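You operate a simulated robot arm through the tools that you are given. There is no shell and no other tool.

The job below is to be done with a simulated robot arm. You get a single attempt, and the scene is never put back.

## Task
Shut the teal suitcase, rub the grey mark off, zip its short zip.
Fine: use the grey pad and put it back; the long zip stays open. What is to be rubbed or washed off counts as gone when no trace of it is left.

It is judged by the outcome, as a careful person would: the job done as asked, and still so three seconds after it is handed in. It fails if anything else is knocked over, pushed out of place, dropped, spilled or broken.

## Robot
A 7-joint arm with a two-finger parallel gripper, fixed in place. Base frame: the origin is at the foot of the arm, x ahead of it, y to its left, z up; the work surface is at about z = 0.5. Readings come in m, degrees, newtons and seconds.
Its first joint turns from -132.0 to 132.0 degrees. Payload 3.91 kg.
Tool frame: the origin (TCP) lies between the finger pads and is the grasp point; the fingertips stand 0.03 m ahead of it; z points along the fingers, y is the line along which they close. Largest opening 0.11 m; finger width 0.02, thickness 0.01; the body of the gripper, 0.048 by 0.112 m, starts 0.055 m behind the TCP.
Orientation is told as [roll, pitch, yaw] about the base's x, y, z axes, in that order, counted from this pose: with the fingers straight down and closing along the base's y, the tool's x points along the base's -x, its y along +y and its z along -z.

## Interface
- The arm moves only by the tool nudge_tool. Its argument "targets" is a list of rows, each an object of numbers (a shift or turn left out is 0, a gripper value left out holds the last): "tx", "ty", "tz": the shift along the tool's x, y, z in units of 500 mm (1.0 is 500 mm); "ax", "ay", "az": the turn, a rotation vector about the tool's x, y, z in units of 120 degrees (1.0 is 120 degrees). In form: [{"tx": .., "ty": .., "tz": .., "ax": .., "ay": .., "az": ..}, ...]. A call has 1 to 20 rows; each row is the pose to reach, as a shift and turn from the pose commanded when the call began, along the tool's axes at that moment. "claw" is the finger opening in m, from 0 to 0.11, set as the call begins (left out, the last holds). A call with a number of a shift or a turn outside -1 to 1 is refused whole. Rows are played at 5 a second. More than 0.05 m and 8.6 degrees between two rows, or a gripper value outside its range, and nothing of the call is played. Where a pose cannot be reached the arm comes as near as it can. A force on the tool above 50 N (or 10 N above the force at the start of the call, whichever is more), or a blocked arm, ends the call early, and 0.2 s more pass. Each finger travels about 0.108 m/s and halts on what it meets, pressing with about 45 N; the grip force reading is that of the motor and also rises with nothing between the fingers. The clock runs only during rows and for 0.2 s after the last one: add rows that repeat a pose to give the fingers time. The reply holds the time, the measured pose of the TCP, the force on the tool along the base axes, the opening and the grip force, in the units named above and with some noise, with the torque about the TCP (base axes, N m) and any sound that the robot's microphone picked up.
- Cameras (640 x 400 px; columns grow to the right, rows downward): "scene" is fixed at [0.3999, -0.4998, 1.4614]; the picture's right is [0.74, -0.68, 0.00], its down [-0.45, -0.49, -0.74] and it looks along [0.50, 0.55, -0.67] (base axes); focal length 286 px, centre (320, 200). "wrist" rides on the gripper at [0.072, 0.017, -0.103] in the tool frame; the picture's right is [-0.23, 0.97, 0.00], its down [-0.76, -0.18, -0.62] and it looks along [-0.61, -0.14, 0.78] (tool axes); focal length 222 px, centre (320, 200). There is no depth. A picture from a camera that has moved, and an enlarged one, comes with that camera's place and axes in the base frame and with its lens.
- snapshot(camera): a new picture of that camera. The clock stands still meanwhile.
- inspect(camera, box): a new picture of the part [left, top, right, bottom] of that camera's present view, enlarged. The clock stands still meanwhile.
- close_job(): hands the job in; it is judged then, once.

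Places have to be worked out from the pictures, the camera data and where the tool is seen. Open the gripper and draw the arm clear of the work before you hand the job in, unless the task says otherwise.

The tools are called by a JSON object that holds its "method" and its "body". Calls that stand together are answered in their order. nudge_tool: Moves the arm, as the interface text tells. Its arguments: {"type":"object","properties":{"targets":{"type":"array","items":{"type":"object","properties":{"tx":{"type":"number"},"ty":{"type":"number"},"tz":{"type":"number"},"ax":{"type":"number"},"ay":{"type":"number"},"az":{"type":"number"}}}},"claw":{"type":"number"}},"required":["targets"]} The other tools are called the same way: snapshot (camera) takes a picture; inspect (camera, box) takes an enlarged picture of a part of a camera's view; close_job () hands the job in.

At the start:

```text
time: 0.0
tcp_pos: [0.6815, 0.1319, 1.2036]
orientation: [0.0, -0.1, 0.0]
ft_force: [-0.3, 0.3, -0.9]
ft_torque: [-0.02, 0.0, 0.01]
opening: 0.1101
grasp_force: 0.0
```

scene: 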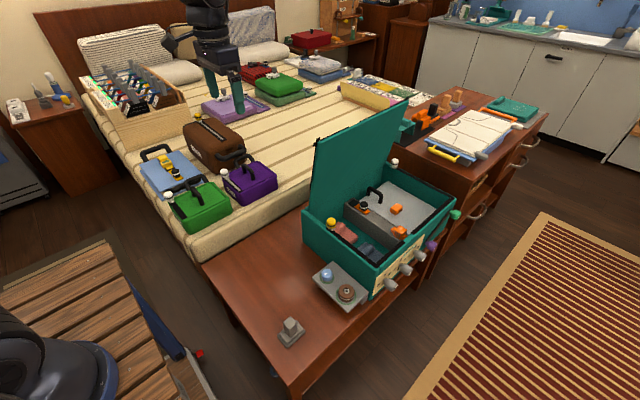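
wrist: 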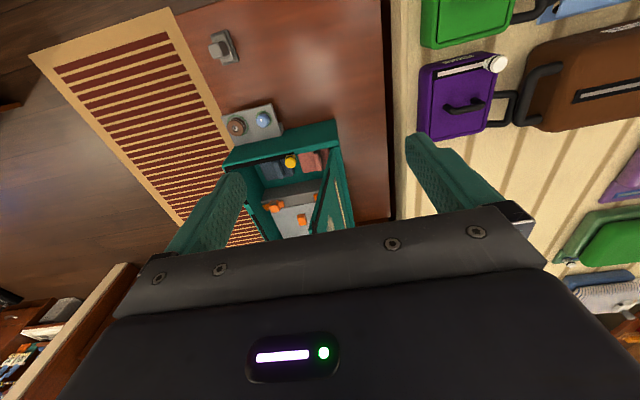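

The teal suitcase is open on the desk, with a grey pad-like item in front of it. I'll take enlarged views before moving anything.

{"method": "inspect", "body": {"camera": "scene", "box": [280, 140, 480, 265]}}

{"method": "inspect", "body": {"camera": "scene", "box": [240, 230, 480, 380]}}

{"method": "inspect", "body": {"camera": "wrist", "box": [180, 10, 380, 240]}}

{"method": "inspect", "body": {"camera": "scene", "box": [360, 80, 540, 192]}}

```text
3.20 times, centred on (380, 202) of scene
camera zoom: at [0.3999, -0.4998, 1.4614], right [0.74, -0.68, 0.0], down [-0.45, -0.49, -0.74], along [0.5, 0.55, -0.67], focal length 914 px, centre (128, 192)
```

zoom: 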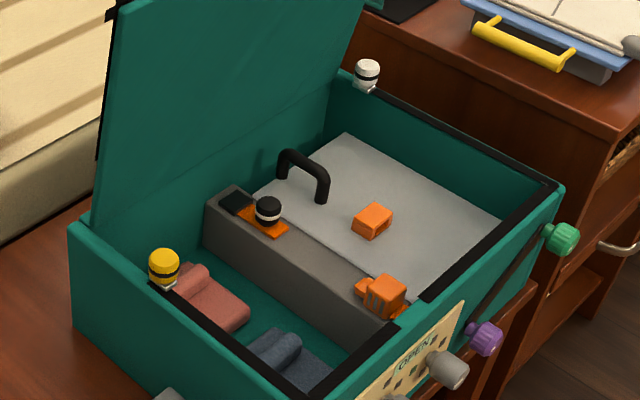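

```text
2.67 times, centred on (360, 305) of scene
camera zoom: at [0.3999, -0.4998, 1.4614], right [0.74, -0.68, 0.0], down [-0.45, -0.49, -0.74], along [0.5, 0.55, -0.67], focal length 762 px, centre (213, -80)
```

zoom: 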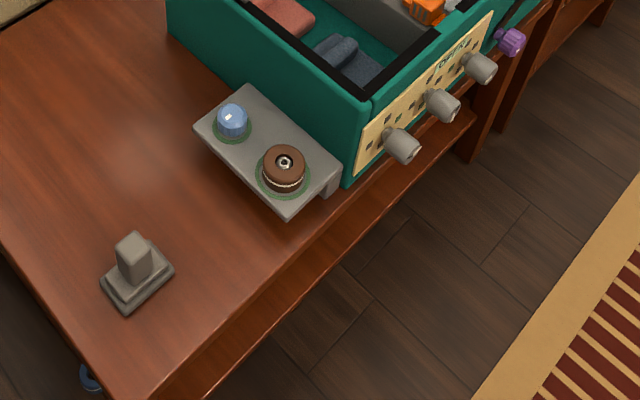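

```text
1.74 times, centred on (280, 125) of wrist
camera zoom: at [0.6082, 0.1491, 1.3086], right [0.23, 0.97, 0.0], down [0.76, -0.18, 0.62], along [0.61, -0.14, -0.78], focal length 386 px, centre (390, 330)
```

zoom: 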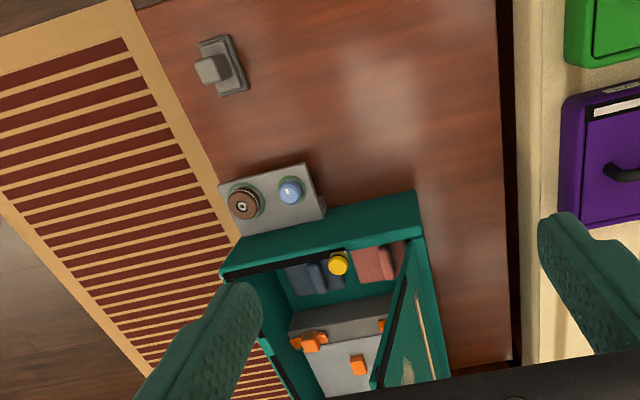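

```text
3.56 times, centred on (450, 136) of scene
camera zoom: at [0.3999, -0.4998, 1.4614], right [0.74, -0.68, 0.0], down [-0.45, -0.49, -0.74], along [0.5, 0.55, -0.67], focal length 1015 px, centre (-142, 428)
```

zoom: 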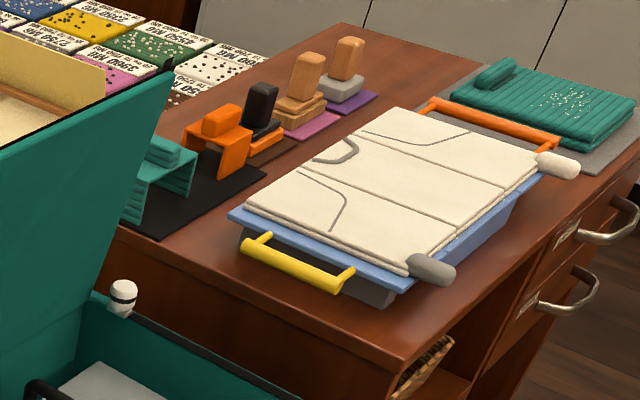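

The suitcase rim is at about z=0.70, spanning x≈0.885–1.37 and y≈-0.235–0.14. The lid is hinged on the +y side and leans about 75° open. The grey pad is near (0.605,-0.13), and I think I can see a mark on the lid's outer face. I'll move the wrist camera to the +y side to look at the lid's outside.

{"method": "nudge_tool", "body": {"targets": [{"ty": 0.07, "tz": 0.0, "az": 0.047}, {"ty": 0.14, "tz": 0.02, "az": 0.094}, {"ty": 0.21, "tz": 0.04, "az": 0.141}, {"ty": 0.28, "tz": 0.06, "az": 0.188}, {"ty": 0.35, "tz": 0.08, "az": 0.235}, {"ty": 0.42, "tz": 0.1, "az": 0.282}, {"ty": 0.49, "tz": 0.12, "az": 0.329}, {"ty": 0.54, "tz": 0.14, "az": 0.376}, {"ty": 0.54, "tz": 0.14, "az": 0.376}]}}

{"method": "snapshot", "body": {"camera": "wrist"}}

```text
time: 2.0
tcp_pos: [0.6832, 0.4012, 1.1342]
orientation: [0.0, 0.0, -45.1]
ft_force: [0.4, -0.1, -0.3]
ft_torque: [0.03, 0.02, 0.01]
opening: 0.1099
grasp_force: 0.1
```

```text
taken
camera wrist: at [0.6425, 0.4655, 1.239], right [0.85, 0.52, 0.0], down [0.41, -0.67, 0.62], along [0.33, -0.53, -0.78], focal length 222 px, centre (320, 200)
```

wrist: 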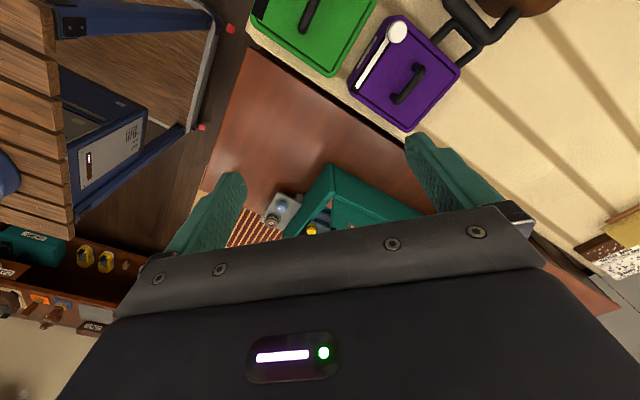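

The gripper hides the lower half of the view. I'll pitch the tool forward so the camera looks at the lid's outside.

{"method": "nudge_tool", "body": {"targets": [{"ay": -0.06}, {"ay": -0.12}, {"ay": -0.18}, {"ay": -0.24}, {"ay": -0.27}, {"ay": -0.27}]}}

{"method": "snapshot", "body": {"camera": "wrist"}}

```text
time: 3.4
tcp_pos: [0.6814, 0.401, 1.1348]
orientation: [0.1, -32.5, -45.2]
ft_force: [0.2, 0.3, 0.4]
ft_torque: [0.01, 0.02, -0.01]
opening: 0.1096
grasp_force: 0.0
```

```text
taken
camera wrist: at [0.6105, 0.4965, 1.1838], right [0.83, 0.55, 0.12], down [0.09, -0.34, 0.93], along [0.56, -0.76, -0.33], focal length 222 px, centre (320, 200)
```

wrist: 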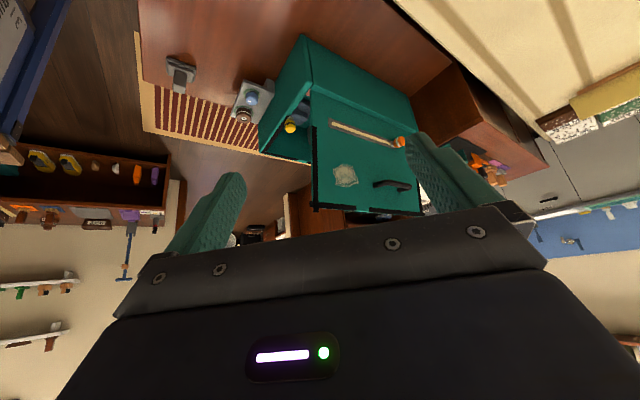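

{"method": "inspect", "body": {"camera": "wrist", "box": [240, 30, 440, 220]}}

{"method": "inspect", "body": {"camera": "wrist", "box": [305, 90, 425, 215]}}

```text
2.11 times, centred on (340, 125) of wrist
camera zoom: at [0.6105, 0.4965, 1.1838], right [0.83, 0.55, 0.12], down [0.09, -0.34, 0.93], along [0.56, -0.76, -0.33], focal length 468 px, centre (278, 358)
```

zoom: 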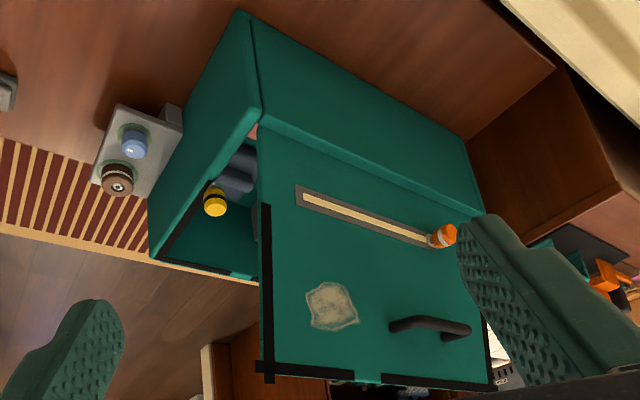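

```text
3.20 times, centred on (365, 152) of wrist
camera zoom: at [0.6105, 0.4965, 1.1838], right [0.83, 0.55, 0.12], down [0.09, -0.34, 0.93], along [0.56, -0.76, -0.33], focal length 711 px, centre (176, 352)
```

zoom: 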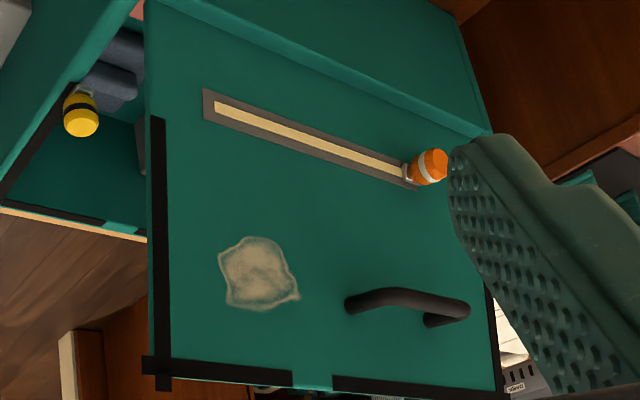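

The lid's outer face shows a beige-grey mark near its free edge, a pocket zip with an orange pull, and a handle. The rims carry a yellow-pull zip on the left and a white-pull zip on the right. I'll level the tool and swing over to the -y side to look at the front face.

{"method": "nudge_tool", "body": {"targets": [{"ay": 0.06}, {"ay": 0.12}, {"ay": 0.18}, {"ay": 0.24}, {"ay": 0.27}, {"ay": 0.27}]}}

{"method": "nudge_tool", "body": {"targets": [{"tx": -0.06, "ty": -0.06, "az": -0.047}, {"tx": -0.12, "ty": -0.12, "az": -0.094}, {"tx": -0.18, "ty": -0.18, "az": -0.141}, {"tx": -0.24, "ty": -0.24, "az": -0.188}, {"tx": -0.3, "ty": -0.3, "az": -0.235}, {"tx": -0.36, "ty": -0.36, "az": -0.282}, {"tx": -0.42, "ty": -0.42, "az": -0.329}, {"tx": -0.48, "ty": -0.48, "az": -0.376}, {"tx": -0.54, "ty": -0.54, "az": -0.423}, {"tx": -0.6, "ty": -0.6, "az": -0.47}, {"tx": -0.66, "ty": -0.66, "az": -0.517}, {"tx": -0.72, "ty": -0.72, "az": -0.564}, {"tx": -0.78, "ty": -0.78, "az": -0.611}, {"tx": -0.84, "ty": -0.84, "az": -0.658}, {"tx": -0.9, "ty": -0.9, "az": -0.705}, {"tx": -0.96, "ty": -0.96, "az": -0.75}, {"tx": -0.99, "ty": -0.99, "az": -0.75}]}}

```text
time: 4.8
tcp_pos: [0.6808, 0.4025, 1.1337]
orientation: [0.0, 0.0, -45.3]
ft_force: [-0.4, 0.4, 0.9]
ft_torque: [0.04, 0.03, 0.02]
opening: 0.1099
grasp_force: 0.0
```

```text
time: 8.4
tcp_pos: [0.6784, -0.2979, 1.132]
orientation: [0.0, 0.0, 44.9]
ft_force: [-0.9, 0.5, -0.1]
ft_torque: [-0.01, 0.03, -0.01]
opening: 0.1099
grasp_force: 0.1
```

Now I'll move further to -y, lower, and pitch forward so the camera sees the front face.

{"method": "nudge_tool", "body": {"targets": [{"tx": 0.06, "ty": -0.06, "tz": 0.03, "ay": -0.04}, {"tx": 0.12, "ty": -0.12, "tz": 0.06, "ay": -0.08}, {"tx": 0.18, "ty": -0.18, "tz": 0.09, "ay": -0.12}, {"tx": 0.24, "ty": -0.24, "tz": 0.12, "ay": -0.16}, {"tx": 0.3, "ty": -0.3, "tz": 0.15, "ay": -0.2}, {"tx": 0.35, "ty": -0.35, "tz": 0.18, "ay": -0.24}, {"tx": 0.35, "ty": -0.35, "tz": 0.2, "ay": -0.24}]}}

{"method": "snapshot", "body": {"camera": "wrist"}}

```text
time: 10.0
tcp_pos: [0.6787, -0.5461, 1.0336]
orientation: [0.0, -28.8, 44.8]
ft_force: [0.0, -0.3, 0.5]
ft_torque: [0.01, -0.03, -0.02]
opening: 0.1102
grasp_force: 0.0
```

```text
taken
camera wrist: at [0.5849, -0.6124, 1.0903], right [-0.55, 0.83, 0.11], down [0.38, 0.13, 0.91], along [0.74, 0.54, -0.39], focal length 222 px, centre (320, 200)
```

wrist: 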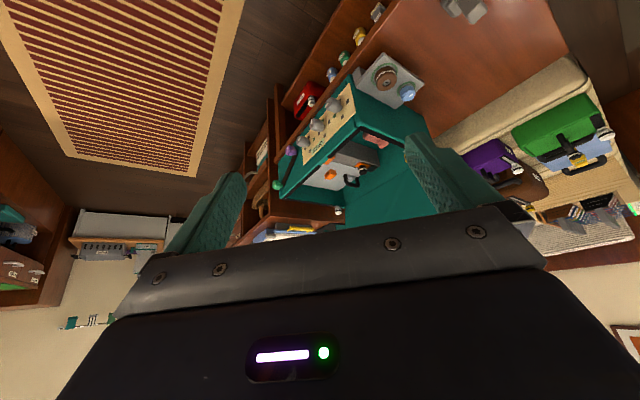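

{"method": "inspect", "body": {"camera": "wrist", "box": [250, 30, 440, 230]}}

{"method": "inspect", "body": {"camera": "wrist", "box": [265, 80, 365, 200]}}

{"method": "inspect", "body": {"camera": "scene", "box": [370, 190, 470, 310]}}

```text
2.00 times, centred on (345, 130) of wrist
camera zoom: at [0.5849, -0.6124, 1.0903], right [-0.55, 0.83, 0.11], down [0.38, 0.13, 0.91], along [0.74, 0.54, -0.39], focal length 444 px, centre (270, 340)
```

zoom: 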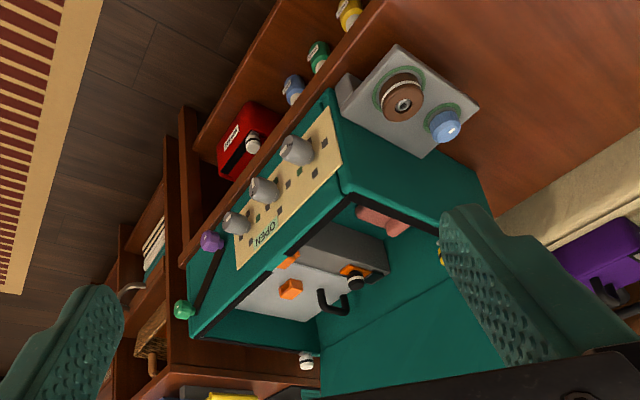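

```text
3.33 times, centred on (315, 140) of wrist
camera zoom: at [0.5849, -0.6124, 1.0903], right [-0.55, 0.83, 0.11], down [0.38, 0.13, 0.91], along [0.74, 0.54, -0.39], focal length 740 px, centre (337, 400)
```

zoom: 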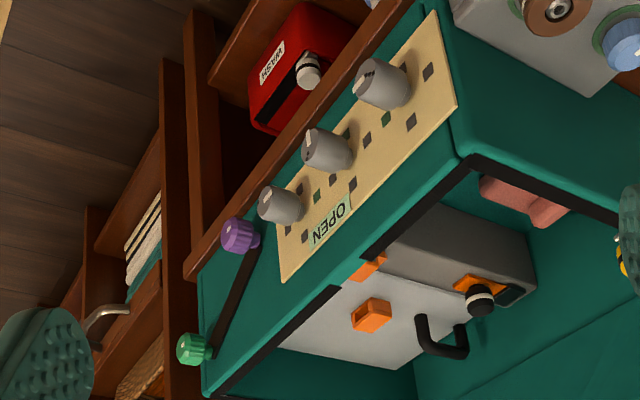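

```text
3.33 times, centred on (420, 250) of scene
camera zoom: at [0.3999, -0.4998, 1.4614], right [0.74, -0.68, 0.0], down [-0.45, -0.49, -0.74], along [0.5, 0.55, -0.67], focal length 952 px, centre (-13, 33)
```

zoom: 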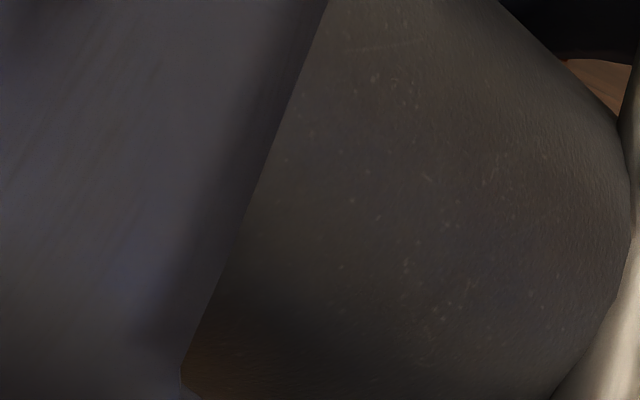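

The front face has three dials on an "OPEN" panel and a slot with purple and green knobs, so I'll leave all of that alone. The black rim zips meet at a gap near x≈1.07 on the front. The yellow-pull zip is about 0.41 m long (from y≈0 on the left side, round the front-left corner) and the white one is about 0.6 m. I'll level the tool and go back to the +y side to shut the lid.

{"method": "nudge_tool", "body": {"targets": [{"ay": 0.06}, {"ay": 0.12}, {"ay": 0.18}, {"ay": 0.24}, {"ay": 0.24}], "claw": 0.0}}

{"method": "nudge_tool", "body": {"targets": [{"tx": -0.055, "ty": 0.055, "tz": -0.02, "az": 0.02}, {"tx": -0.11, "ty": 0.11, "tz": -0.05, "az": 0.04}, {"tx": -0.165, "ty": 0.165, "tz": -0.08, "az": 0.06}, {"tx": -0.22, "ty": 0.22, "tz": -0.11, "az": 0.08}, {"tx": -0.275, "ty": 0.275, "tz": -0.14, "az": 0.1}, {"tx": -0.33, "ty": 0.33, "tz": -0.17, "az": 0.125}, {"tx": -0.385, "ty": 0.385, "tz": -0.2, "az": 0.15}, {"tx": -0.44, "ty": 0.44, "tz": -0.22, "az": 0.175}, {"tx": -0.495, "ty": 0.495, "tz": -0.24, "az": 0.2}, {"tx": -0.55, "ty": 0.55, "tz": -0.24, "az": 0.225}, {"tx": -0.605, "ty": 0.605, "tz": -0.24, "az": 0.25}, {"tx": -0.66, "ty": 0.66, "tz": -0.24, "az": 0.275}, {"tx": -0.715, "ty": 0.715, "tz": -0.24, "az": 0.3}, {"tx": -0.77, "ty": 0.77, "tz": -0.24, "az": 0.325}, {"tx": -0.825, "ty": 0.825, "tz": -0.24, "az": 0.35}, {"tx": -0.88, "ty": 0.88, "tz": -0.24, "az": 0.373}, {"tx": -0.935, "ty": 0.935, "tz": -0.24, "az": 0.373}, {"tx": -0.99, "ty": 0.99, "tz": -0.24, "az": 0.373}, {"tx": -0.99, "ty": 0.99, "tz": -0.24, "az": 0.373}]}}

```text
time: 11.2
tcp_pos: [0.6794, -0.5458, 1.034]
orientation: [0.0, 0.1, 44.8]
ft_force: [-1.0, 0.7, -0.3]
ft_torque: [-0.01, -0.01, -0.03]
opening: 0.0
grasp_force: 38.1
```

```text
time: 15.2
tcp_pos: [0.6815, 0.1538, 1.1551]
orientation: [-0.1, -0.1, 0.0]
ft_force: [-0.5, 0.3, 0.2]
ft_torque: [0.01, 0.01, 0.02]
opening: 0.0
grasp_force: 37.7
```

Tool is level at y=0.15. I'll go behind the lid to about (0.925, 0.27) with the fingertips at z≈0.97.

{"method": "nudge_tool", "body": {"targets": [{"ty": 0.09}, {"ty": 0.18}, {"ty": 0.24, "tx": -0.05}, {"ty": 0.24, "tx": -0.14}, {"ty": 0.24, "tx": -0.23}, {"ty": 0.24, "tx": -0.32}, {"ty": 0.24, "tx": -0.41}, {"ty": 0.24, "tx": -0.487}, {"ty": 0.24, "tx": -0.487, "tz": 0.08}, {"ty": 0.24, "tx": -0.487, "tz": 0.16}, {"ty": 0.24, "tx": -0.487, "tz": 0.24}, {"ty": 0.24, "tx": -0.487, "tz": 0.31}, {"ty": 0.24, "tx": -0.487, "tz": 0.31}]}}

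{"method": "snapshot", "body": {"camera": "scene"}}

{"method": "snapshot", "body": {"camera": "wrist"}}

```text
time: 18.0
tcp_pos: [0.9239, 0.2754, 0.9974]
orientation: [0.0, 0.0, 0.1]
ft_force: [0.1, -1.5, -0.4]
ft_torque: [0.01, -0.06, -0.01]
opening: 0.0001
grasp_force: 37.6
```

```text
taken
```

scene: 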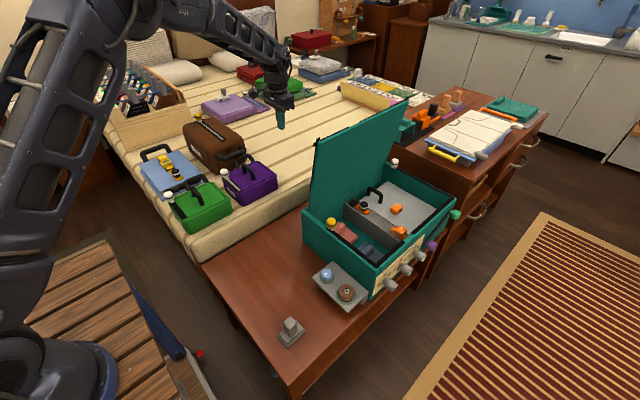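

```text
taken
camera wrist: at [0.8511, 0.2927, 1.1024], right [0.23, 0.97, 0.0], down [0.76, -0.18, 0.62], along [0.61, -0.14, -0.78], focal length 222 px, centre (320, 200)
```

wrist: 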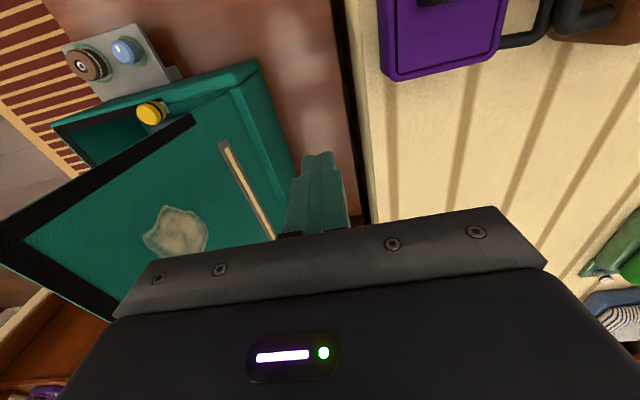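

The lid's free-edge corner is near z≈1.03 and the fingertips are behind it. I'll push gently toward -y to find contact.

{"method": "nudge_tool", "body": {"targets": [{"tx": -0.022, "ty": -0.09}, {"tx": -0.022, "ty": -0.18}, {"tx": -0.022, "ty": -0.27}, {"tx": -0.022, "ty": -0.31}, {"tx": -0.022, "ty": -0.33}, {"tx": -0.022, "ty": -0.35}, {"tx": -0.022, "ty": -0.37}, {"tx": -0.022, "ty": -0.39}, {"tx": -0.022, "ty": -0.41}]}}

{"method": "snapshot", "body": {"camera": "scene"}}

{"method": "snapshot", "body": {"camera": "wrist"}}

```text
time: 20.0
tcp_pos: [0.9346, 0.069, 0.999]
orientation: [0.0, 0.0, 0.1]
ft_force: [0.3, 2.6, -2.7]
ft_torque: [0.12, 0.01, -0.1]
opening: 0.0
grasp_force: 38.1
```

```text
taken
```

scene: 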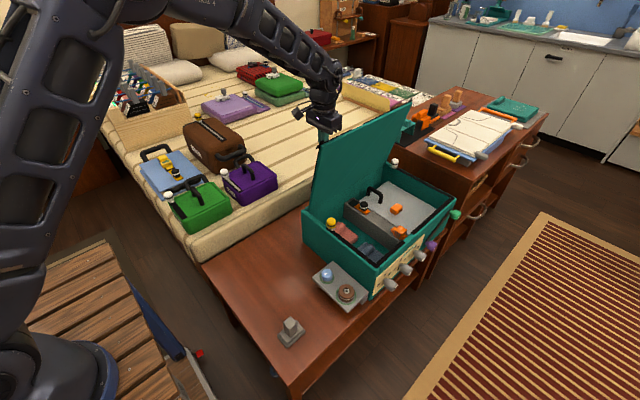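

```text
taken
camera wrist: at [0.8625, 0.0866, 1.1038], right [0.23, 0.97, 0.0], down [0.76, -0.18, 0.62], along [0.61, -0.14, -0.78], focal length 222 px, centre (320, 200)
```

wrist: 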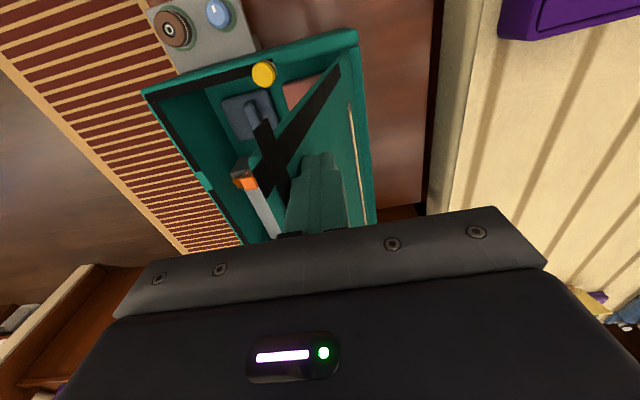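

The tip is in light contact (2.6 N) and the lid follows. I'll keep pushing along the arc about the hinge at y≈0.14, z≈0.70.

{"method": "nudge_tool", "body": {"targets": [{"ty": -0.022, "tz": -0.02}, {"ty": -0.044, "tz": -0.026}, {"ty": -0.068, "tz": -0.016}, {"ty": -0.092, "tz": -0.006}, {"ty": -0.115, "tz": 0.006}, {"ty": -0.138, "tz": 0.018}, {"ty": -0.16, "tz": 0.032}, {"ty": -0.182, "tz": 0.046}, {"ty": -0.203, "tz": 0.062}, {"ty": -0.224, "tz": 0.078}, {"ty": -0.243, "tz": 0.096}, {"ty": -0.262, "tz": 0.114}]}}

{"method": "snapshot", "body": {"camera": "scene"}}

```text
time: 22.6
tcp_pos: [0.9371, -0.0621, 0.9423]
orientation: [0.0, 0.0, 0.1]
ft_force: [-0.3, 0.2, 0.3]
ft_torque: [0.0, 0.0, 0.0]
opening: 0.0001
grasp_force: 37.2
```

```text
taken
```

scene: 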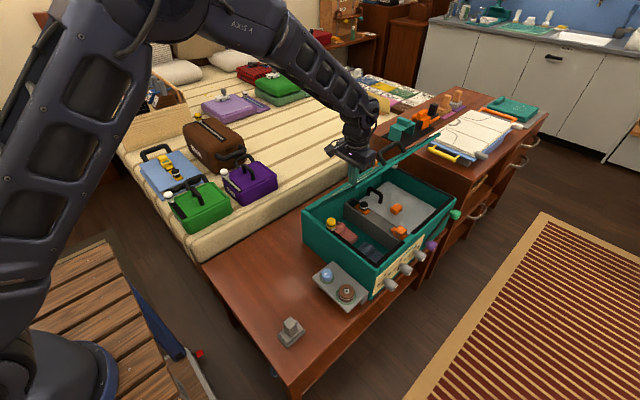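

{"method": "snapshot", "body": {"camera": "wrist"}}

{"method": "inspect", "body": {"camera": "scene", "box": [300, 120, 460, 220]}}

```text
taken
camera wrist: at [0.8633, -0.0446, 1.0465], right [0.23, 0.97, 0.0], down [0.76, -0.18, 0.62], along [0.61, -0.14, -0.78], focal length 222 px, centre (320, 200)
```

wrist: 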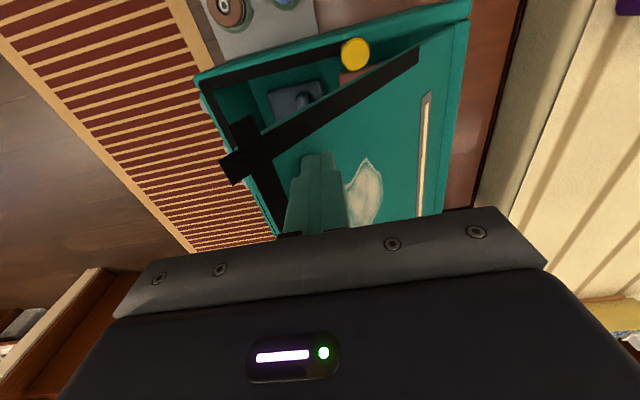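

```text
4.00 times, centred on (380, 170) of scene
camera zoom: at [0.3999, -0.4998, 1.4614], right [0.74, -0.68, 0.0], down [-0.45, -0.49, -0.74], along [0.5, 0.55, -0.67], focal length 1142 px, centre (80, 320)
```

zoom: 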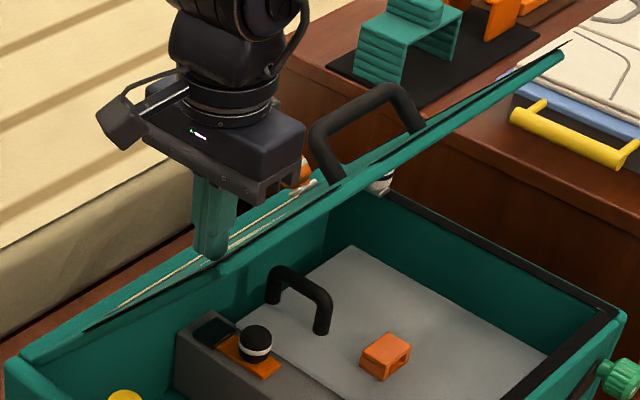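

The lid holds by friction at about 45° and follows the finger. I'll continue along the arc to about 10°.

{"method": "nudge_tool", "body": {"targets": [{"ty": -0.018, "tz": 0.019}, {"ty": -0.036, "tz": 0.038}, {"ty": -0.052, "tz": 0.059}, {"ty": -0.068, "tz": 0.08}, {"ty": -0.082, "tz": 0.102}, {"ty": -0.096, "tz": 0.124}, {"ty": -0.114, "tz": 0.147}, {"ty": -0.132, "tz": 0.17}, {"ty": -0.143, "tz": 0.194}, {"ty": -0.154, "tz": 0.218}, {"ty": -0.162, "tz": 0.243}, {"ty": -0.17, "tz": 0.268}, {"ty": -0.176, "tz": 0.294}, {"ty": -0.182, "tz": 0.32}]}}

{"method": "snapshot", "body": {"camera": "scene"}}

{"method": "snapshot", "body": {"camera": "wrist"}}

```text
time: 25.6
tcp_pos: [0.935, -0.1528, 0.7813]
orientation: [0.1, -0.1, 0.0]
ft_force: [1.0, -0.5, -0.9]
ft_torque: [0.02, 0.01, 0.01]
opening: 0.0
grasp_force: 37.7
```

```text
taken
```

scene: 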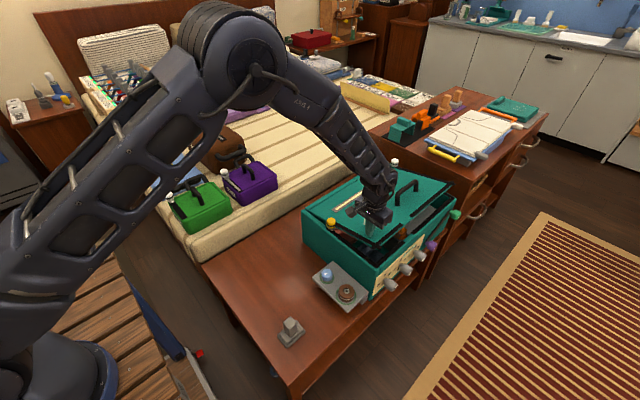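

```text
taken
camera wrist: at [0.862, -0.1355, 0.8861], right [0.23, 0.97, 0.0], down [0.76, -0.18, 0.62], along [0.61, -0.14, -0.78], focal length 222 px, centre (320, 200)
```

wrist: 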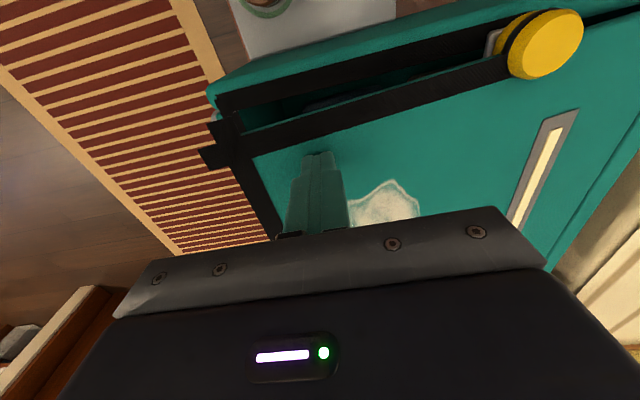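

The lid is near 10° and fits inside the rim. I'll press down in small steps until the force shows it's seated.

{"method": "nudge_tool", "body": {"targets": [{"ty": -0.005, "tz": 0.015}, {"ty": -0.008, "tz": 0.03}, {"ty": -0.01, "tz": 0.045}, {"ty": -0.012, "tz": 0.06}, {"ty": -0.012, "tz": 0.07}]}}

{"method": "inspect", "body": {"camera": "scene", "box": [290, 160, 470, 310]}}

{"method": "snapshot", "body": {"camera": "wrist"}}

```text
time: 26.8
tcp_pos: [0.9346, -0.1577, 0.7481]
orientation: [0.0, 0.0, 0.1]
ft_force: [0.0, 0.1, 0.1]
ft_torque: [0.0, -0.03, 0.01]
opening: 0.0
grasp_force: 37.3
```

```text
2.67 times, centred on (380, 235) of scene
camera zoom: at [0.3999, -0.4998, 1.4614], right [0.74, -0.68, 0.0], down [-0.45, -0.49, -0.74], along [0.5, 0.55, -0.67], focal length 762 px, centre (160, 107)
```

zoom: 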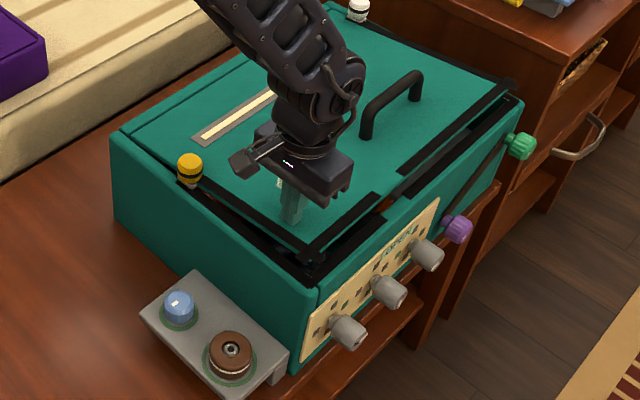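

```text
taken
camera wrist: at [0.8617, -0.1408, 0.8524], right [0.23, 0.97, 0.0], down [0.76, -0.18, 0.62], along [0.61, -0.14, -0.78], focal length 222 px, centre (320, 200)
```

wrist: 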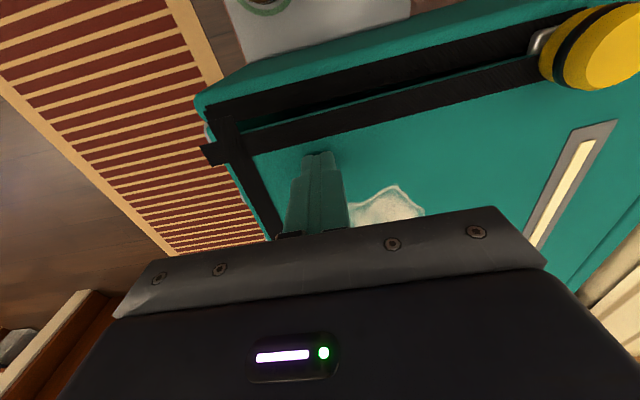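

The lid is still a bit proud, with no resistance yet. I'll continue down in small steps.

{"method": "nudge_tool", "body": {"targets": [{"tz": 0.015}, {"tz": 0.03}, {"tz": 0.04}, {"tz": 0.05}, {"tz": 0.06}, {"tz": 0.07}, {"tz": 0.08}]}}

{"method": "inspect", "body": {"camera": "scene", "box": [290, 160, 470, 310]}}

{"method": "snapshot", "body": {"camera": "wrist"}}

```text
time: 28.1
tcp_pos: [0.9356, -0.1582, 0.7205]
orientation: [0.0, -0.2, 0.1]
ft_force: [-16.9, 3.1, 24.6]
ft_torque: [0.15, 0.78, 0.01]
opening: 0.0
grasp_force: 37.7
stopped in row 6: the force on the tool passed its limit at 60 N (the readings are from after the stop); the commanded pose is now the measured one
```

```text
2.67 times, centred on (380, 235) of scene
camera zoom: at [0.3999, -0.4998, 1.4614], right [0.74, -0.68, 0.0], down [-0.45, -0.49, -0.74], along [0.5, 0.55, -0.67], focal length 762 px, centre (160, 107)
```

zoom: 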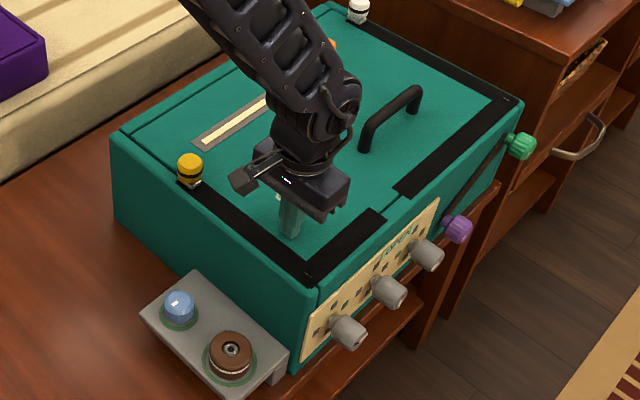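

```text
taken
camera wrist: at [0.8629, -0.1411, 0.8245], right [0.23, 0.97, 0.0], down [0.76, -0.18, 0.62], along [0.61, -0.14, -0.78], focal length 222 px, centre (320, 200)
```

wrist: 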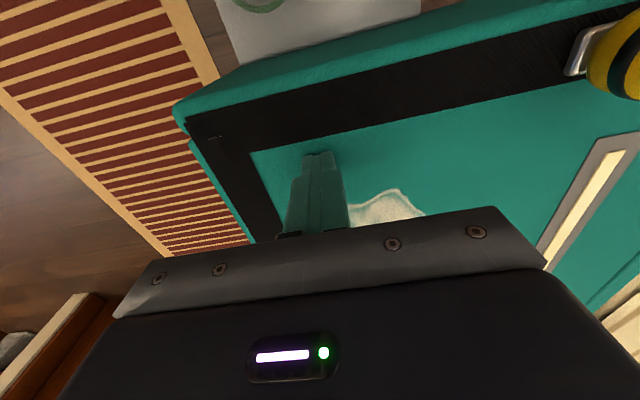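

The lid is down flush, with its top surface at z≈0.69. I'll lift straight up and move over to the grey pad to inspect it, opening the gripper there.

{"method": "nudge_tool", "body": {"targets": [{"tz": -0.04}, {"tz": -0.12}, {"tz": -0.21}, {"tz": -0.3}, {"tz": -0.34, "tx": 0.08}, {"tz": -0.34, "tx": 0.17}, {"tz": -0.34, "tx": 0.26}, {"tz": -0.34, "tx": 0.35}, {"tz": -0.34, "tx": 0.44, "ty": 0.02}, {"tz": -0.34, "tx": 0.53, "ty": 0.04}, {"tz": -0.34, "tx": 0.62, "ty": 0.05}, {"tz": -0.3, "tx": 0.66, "ty": 0.05}, {"tz": -0.22, "tx": 0.66, "ty": 0.05}, {"tz": -0.22, "tx": 0.66, "ty": 0.05}]}}

{"method": "snapshot", "body": {"camera": "wrist"}}

{"method": "inspect", "body": {"camera": "scene", "box": [290, 140, 470, 310]}}

```text
time: 31.1
tcp_pos: [0.6074, -0.1348, 0.8275]
orientation: [0.0, -0.1, 0.1]
ft_force: [0.3, -0.2, 0.7]
ft_torque: [0.03, 0.0, 0.0]
opening: 0.0
grasp_force: 36.9
```

```text
taken
camera wrist: at [0.5346, -0.118, 0.9321], right [0.23, 0.97, 0.0], down [0.76, -0.18, 0.62], along [0.61, -0.14, -0.78], focal length 222 px, centre (320, 200)
```

wrist: 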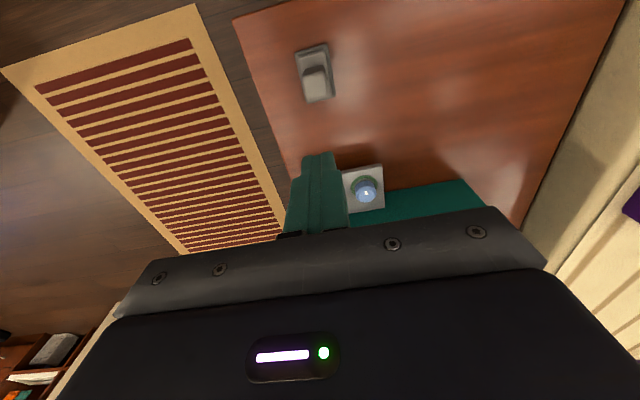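

```text
2.35 times, centred on (380, 225) of scene
camera zoom: at [0.3999, -0.4998, 1.4614], right [0.74, -0.68, 0.0], down [-0.45, -0.49, -0.74], along [0.5, 0.55, -0.67], focal length 672 px, centre (179, 141)
```

zoom: 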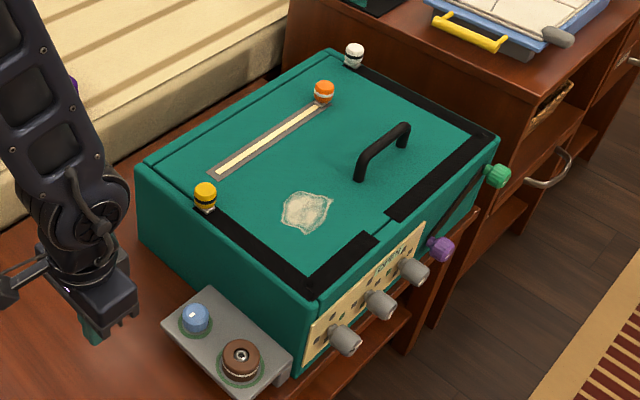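

The case is shut, with the mark on top around x 0.965–1.065, y -0.15 to -0.08. Next I'll inspect the pad closely.

{"method": "inspect", "body": {"camera": "wrist", "box": [280, 25, 360, 125]}}

{"method": "inspect", "body": {"camera": "scene", "box": [260, 300, 330, 360]}}

```text
4.00 times, centred on (320, 75) of wrist
camera zoom: at [0.5346, -0.118, 0.9321], right [0.23, 0.97, 0.0], down [0.76, -0.18, 0.62], along [0.61, -0.14, -0.78], focal length 888 px, centre (320, 700)
```

zoom: 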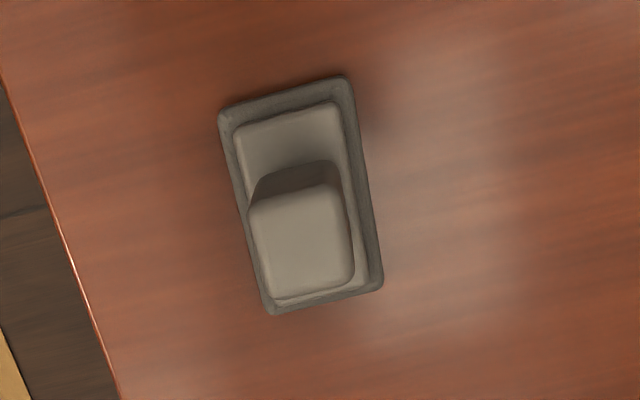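

```text
6.67 times, centred on (295, 330) of scene
camera zoom: at [0.3999, -0.4998, 1.4614], right [0.74, -0.68, 0.0], down [-0.45, -0.49, -0.74], along [0.5, 0.55, -0.67], focal length 1904 px, centre (487, -667)
```

zoom: 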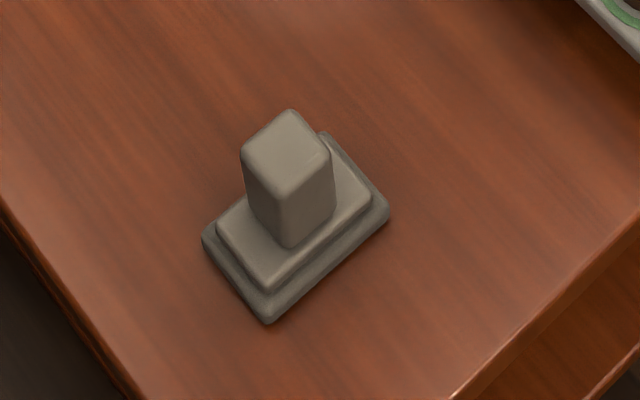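

The pad's base spans x 0.563–0.640, y -0.161 to -0.110. Its handle is about 3×3 cm, centred at (0.602,-0.136), reaching z≈0.586. I'll open the fingers and descend around the handle.

{"method": "nudge_tool", "body": {"targets": [{"tx": 0.006}, {"tx": 0.012, "ty": -0.001, "tz": 0.09}, {"tx": 0.012, "ty": -0.001, "tz": 0.18}, {"tx": 0.012, "ty": -0.001, "tz": 0.27}, {"tx": 0.012, "ty": -0.001, "tz": 0.35}, {"tx": 0.012, "ty": -0.001, "tz": 0.4}, {"tx": 0.012, "ty": -0.001, "tz": 0.4}], "claw": 0.08}}

{"method": "snapshot", "body": {"camera": "wrist"}}

{"method": "inspect", "body": {"camera": "scene", "box": [240, 270, 350, 370]}}

```text
time: 32.7
tcp_pos: [0.6003, -0.1359, 0.6267]
orientation: [0.0, 0.0, 0.1]
ft_force: [-1.2, -0.2, -0.3]
ft_torque: [0.0, 0.02, 0.03]
opening: 0.0801
grasp_force: 0.2
```

```text
taken
camera wrist: at [0.5273, -0.1183, 0.7318], right [0.23, 0.97, 0.0], down [0.76, -0.18, 0.62], along [0.61, -0.14, -0.78], focal length 222 px, centre (320, 200)
```

wrist: 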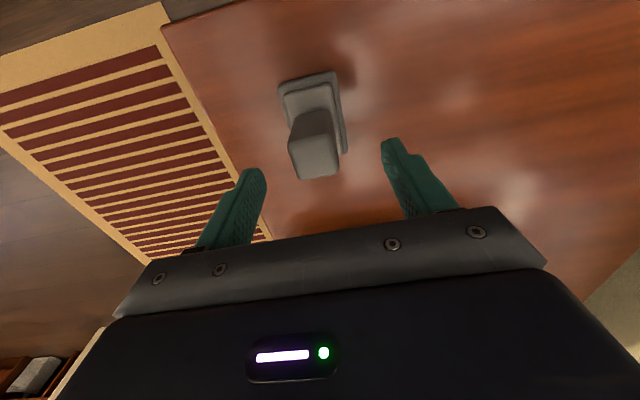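

```text
4.00 times, centred on (295, 320) of scene
camera zoom: at [0.3999, -0.4998, 1.4614], right [0.74, -0.68, 0.0], down [-0.45, -0.49, -0.74], along [0.5, 0.55, -0.67], focal length 1142 px, centre (420, -280)
```

zoom: 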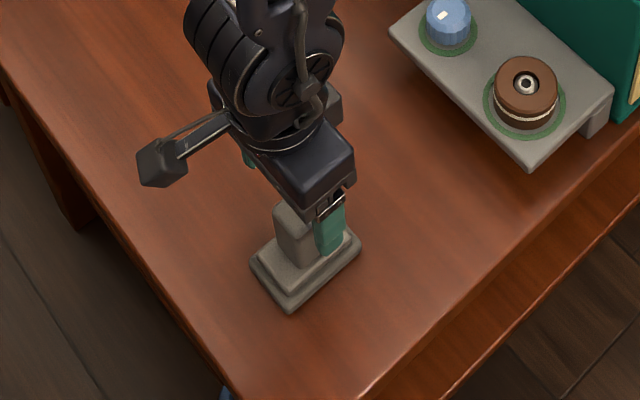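

The handle sits between the fingers. I'll lower 5 cm.

{"method": "nudge_tool", "body": {"targets": [{"tz": 0.04}, {"tz": 0.08}, {"tz": 0.1}, {"tz": 0.1}]}}

{"method": "snapshot", "body": {"camera": "wrist"}}

{"method": "inspect", "body": {"camera": "scene", "box": [260, 290, 330, 360]}}

```text
time: 33.7
tcp_pos: [0.6013, -0.1359, 0.577]
orientation: [0.1, -0.1, 0.1]
ft_force: [0.3, -0.1, -0.3]
ft_torque: [0.0, -0.02, -0.01]
opening: 0.08
grasp_force: 0.0
```

```text
taken
camera wrist: at [0.5279, -0.1184, 0.6819], right [0.23, 0.97, 0.0], down [0.76, -0.18, 0.62], along [0.61, -0.14, -0.78], focal length 222 px, centre (320, 200)
```

wrist: 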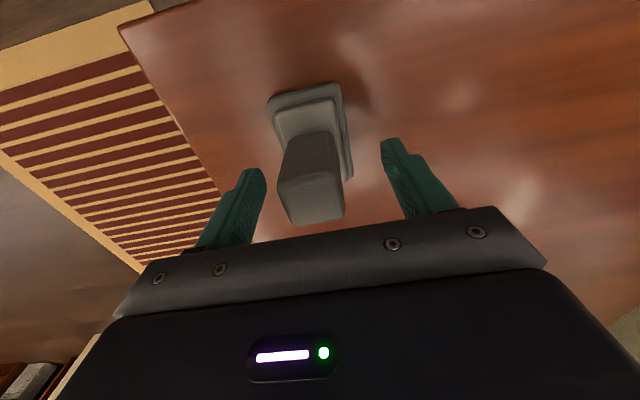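

```text
5.71 times, centred on (295, 325) of scene
camera zoom: at [0.3999, -0.4998, 1.4614], right [0.74, -0.68, 0.0], down [-0.45, -0.49, -0.74], along [0.5, 0.55, -0.67], focal length 1632 px, centre (463, -514)
```

zoom: 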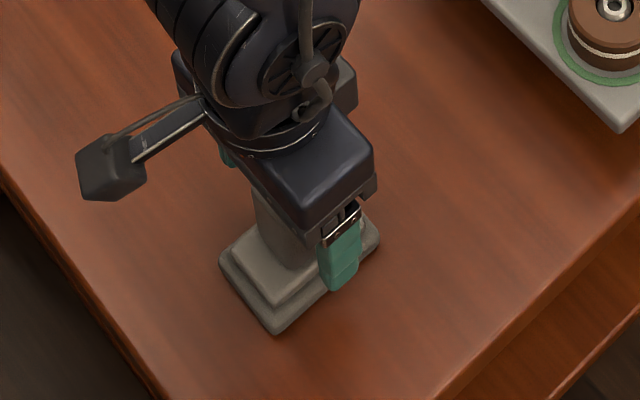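

The fingers straddle the handle just above the base, so I'll close on it.

{"method": "nudge_tool", "body": {"targets": [{"tz": 0.0}, {"tz": 0.0}, {"tz": 0.0}, {"tz": 0.0}, {"tz": 0.0}], "claw": 0.0}}

{"method": "nudge_tool", "body": {"targets": [{"tz": -0.02}, {"tz": -0.04}, {"tz": -0.04}]}}

{"method": "snapshot", "body": {"camera": "wrist"}}

{"method": "inspect", "body": {"camera": "scene", "box": [260, 290, 330, 360]}}

```text
time: 34.9
tcp_pos: [0.6018, -0.136, 0.5776]
orientation: [-0.1, 0.0, 0.1]
ft_force: [0.1, -0.5, 0.6]
ft_torque: [0.0, -0.01, -0.03]
opening: 0.0336
grasp_force: 44.8
```

```text
time: 35.7
tcp_pos: [0.6005, -0.1354, 0.597]
orientation: [0.0, -0.1, 0.1]
ft_force: [-0.1, -0.1, -1.7]
ft_torque: [0.0, 0.01, -0.02]
opening: 0.0333
grasp_force: 44.5
```

```text
taken
camera wrist: at [0.5277, -0.1178, 0.7019], right [0.23, 0.97, 0.0], down [0.76, -0.18, 0.62], along [0.61, -0.14, -0.78], focal length 222 px, centre (320, 200)
```

wrist: 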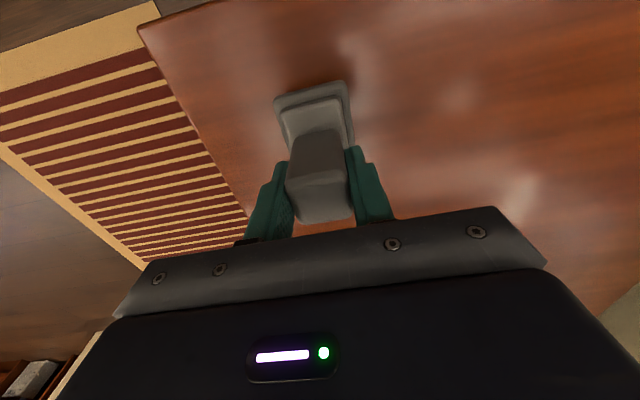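

```text
5.71 times, centred on (295, 325) of scene
camera zoom: at [0.3999, -0.4998, 1.4614], right [0.74, -0.68, 0.0], down [-0.45, -0.49, -0.74], along [0.5, 0.55, -0.67], focal length 1632 px, centre (463, -514)
```

zoom: 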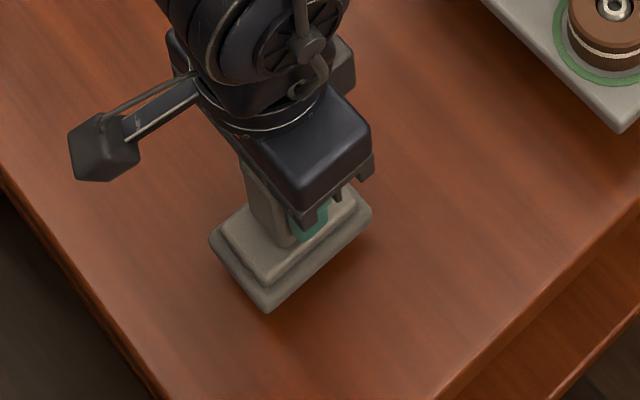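

The pad is held and lifted. I'll carry it up and over to above the mark.

{"method": "nudge_tool", "body": {"targets": [{"tz": -0.09}, {"tz": -0.18}, {"tz": -0.27}, {"tz": -0.36}, {"tz": -0.45}, {"tz": -0.5, "tx": -0.06}, {"tz": -0.5, "tx": -0.15, "ty": 0.01}, {"tz": -0.5, "tx": -0.24, "ty": 0.02}, {"tz": -0.5, "tx": -0.33, "ty": 0.03}, {"tz": -0.5, "tx": -0.42, "ty": 0.04}, {"tz": -0.5, "tx": -0.51, "ty": 0.04}, {"tz": -0.5, "tx": -0.6, "ty": 0.04}, {"tz": -0.5, "tx": -0.69, "ty": 0.04}, {"tz": -0.5, "tx": -0.77, "ty": 0.04}, {"tz": -0.42, "tx": -0.77, "ty": 0.04}, {"tz": -0.38, "tx": -0.77, "ty": 0.04}, {"tz": -0.38, "tx": -0.77, "ty": 0.04}]}}

{"method": "snapshot", "body": {"camera": "wrist"}}

{"method": "snapshot", "body": {"camera": "scene"}}

```text
time: 39.3
tcp_pos: [0.9846, -0.1164, 0.7878]
orientation: [0.0, -0.1, 0.0]
ft_force: [-0.1, -0.5, -0.7]
ft_torque: [0.0, 0.0, 0.01]
opening: 0.0335
grasp_force: 45.1
```

```text
taken
camera wrist: at [0.9108, -0.098, 0.8924], right [0.23, 0.97, 0.0], down [0.76, -0.18, 0.62], along [0.61, -0.14, -0.78], focal length 222 px, centre (320, 200)
```

wrist: 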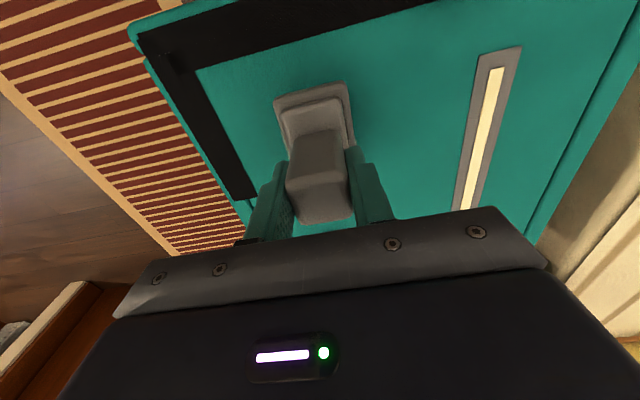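

```text
taken
```

scene: 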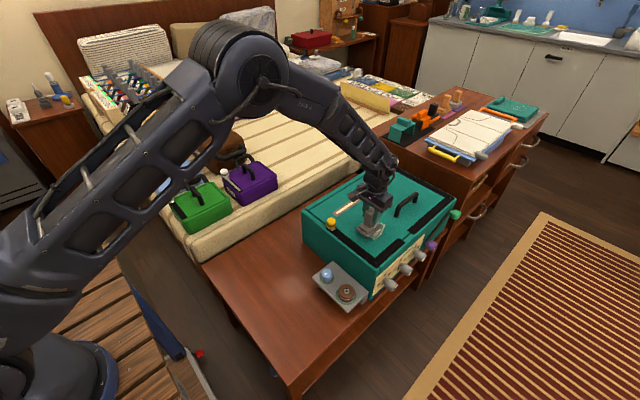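

The pad hovers about 2 cm over the mark. I'll lower it in small steps to find contact.

{"method": "nudge_tool", "body": {"targets": [{"tz": 0.015}, {"tz": 0.03}, {"tz": 0.036}, {"tz": 0.04}]}}

```text
time: 40.3
tcp_pos: [0.9855, -0.1156, 0.7682]
orientation: [0.0, 0.0, 0.1]
ft_force: [-0.4, 0.0, -1.5]
ft_torque: [0.02, -0.01, 0.02]
opening: 0.0334
grasp_force: 45.3
```

{"method": "nudge_tool", "body": {"targets": [{"tz": 0.003}, {"tz": 0.006}]}}

{"method": "inspect", "body": {"camera": "scene", "box": [330, 190, 410, 250]}}

```text
time: 40.9
tcp_pos: [0.9862, -0.1141, 0.7671]
orientation: [-0.1, -0.2, 0.1]
ft_force: [-8.9, 0.0, 19.5]
ft_torque: [0.15, 0.83, 0.0]
opening: 0.0335
grasp_force: 45.3
```

```text
6.67 times, centred on (370, 220) of scene
camera zoom: at [0.3999, -0.4998, 1.4614], right [0.74, -0.68, 0.0], down [-0.45, -0.49, -0.74], along [0.5, 0.55, -0.67], focal length 1904 px, centre (-13, 67)
```

zoom: 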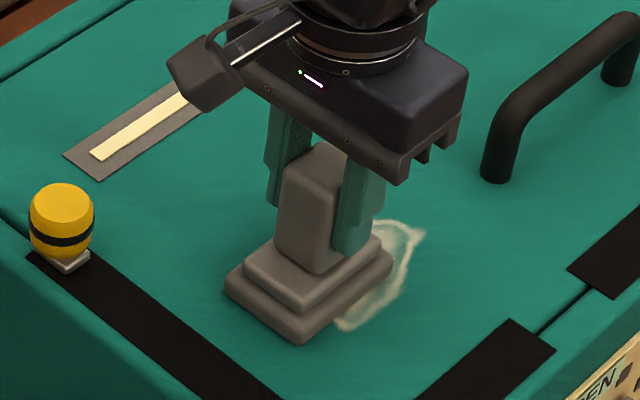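

Contact is about 20 N at TCP z≈0.767. I'll sweep the pad back and forth across the whole mark area at this pressure.

{"method": "nudge_tool", "body": {"targets": [{"tx": -0.03}, {"tx": -0.06}, {"tx": -0.1}, {"tx": -0.1, "ty": -0.04}, {"tx": -0.05, "ty": -0.04}, {"tx": 0.0, "ty": -0.04}, {"tx": 0.03, "ty": -0.05}, {"tx": 0.03, "ty": -0.08}, {"tx": -0.03, "ty": -0.08}, {"tx": -0.08, "ty": -0.08}, {"tx": -0.1, "ty": -0.06}, {"tx": -0.1, "ty": 0.0}, {"tx": -0.1, "ty": 0.04}, {"tx": -0.04, "ty": 0.04}, {"tx": 0.03, "ty": 0.04}, {"tx": 0.03, "ty": 0.08}, {"tx": -0.04, "ty": 0.08}, {"tx": -0.1, "ty": 0.06}, {"tx": -0.05, "ty": 0.02}, {"tx": 0.0, "ty": 0.0}]}}

{"method": "inspect", "body": {"camera": "scene", "box": [330, 190, 410, 250]}}

```text
time: 44.5
tcp_pos: [0.9811, -0.0723, 0.7684]
orientation: [-0.1, 0.0, 0.1]
ft_force: [2.7, 1.2, 13.6]
ft_torque: [0.27, -0.82, 0.07]
opening: 0.0334
grasp_force: 45.0
stopped in row 17: the force on the tool passed its limit at 56 N (the readings are from after the stop); the commanded pose is now the measured one
```

```text
6.67 times, centred on (370, 220) of scene
camera zoom: at [0.3999, -0.4998, 1.4614], right [0.74, -0.68, 0.0], down [-0.45, -0.49, -0.74], along [0.5, 0.55, -0.67], focal length 1904 px, centre (-13, 67)
```

zoom: 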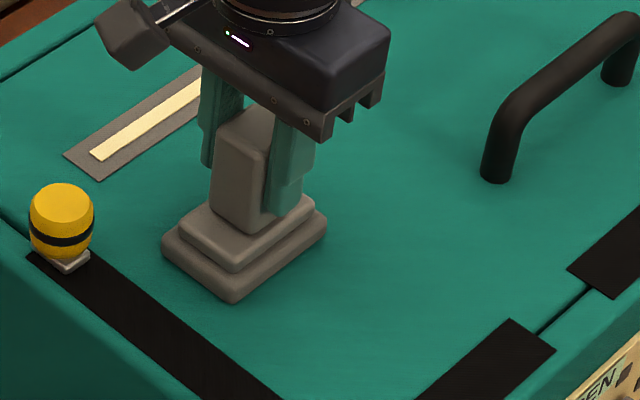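

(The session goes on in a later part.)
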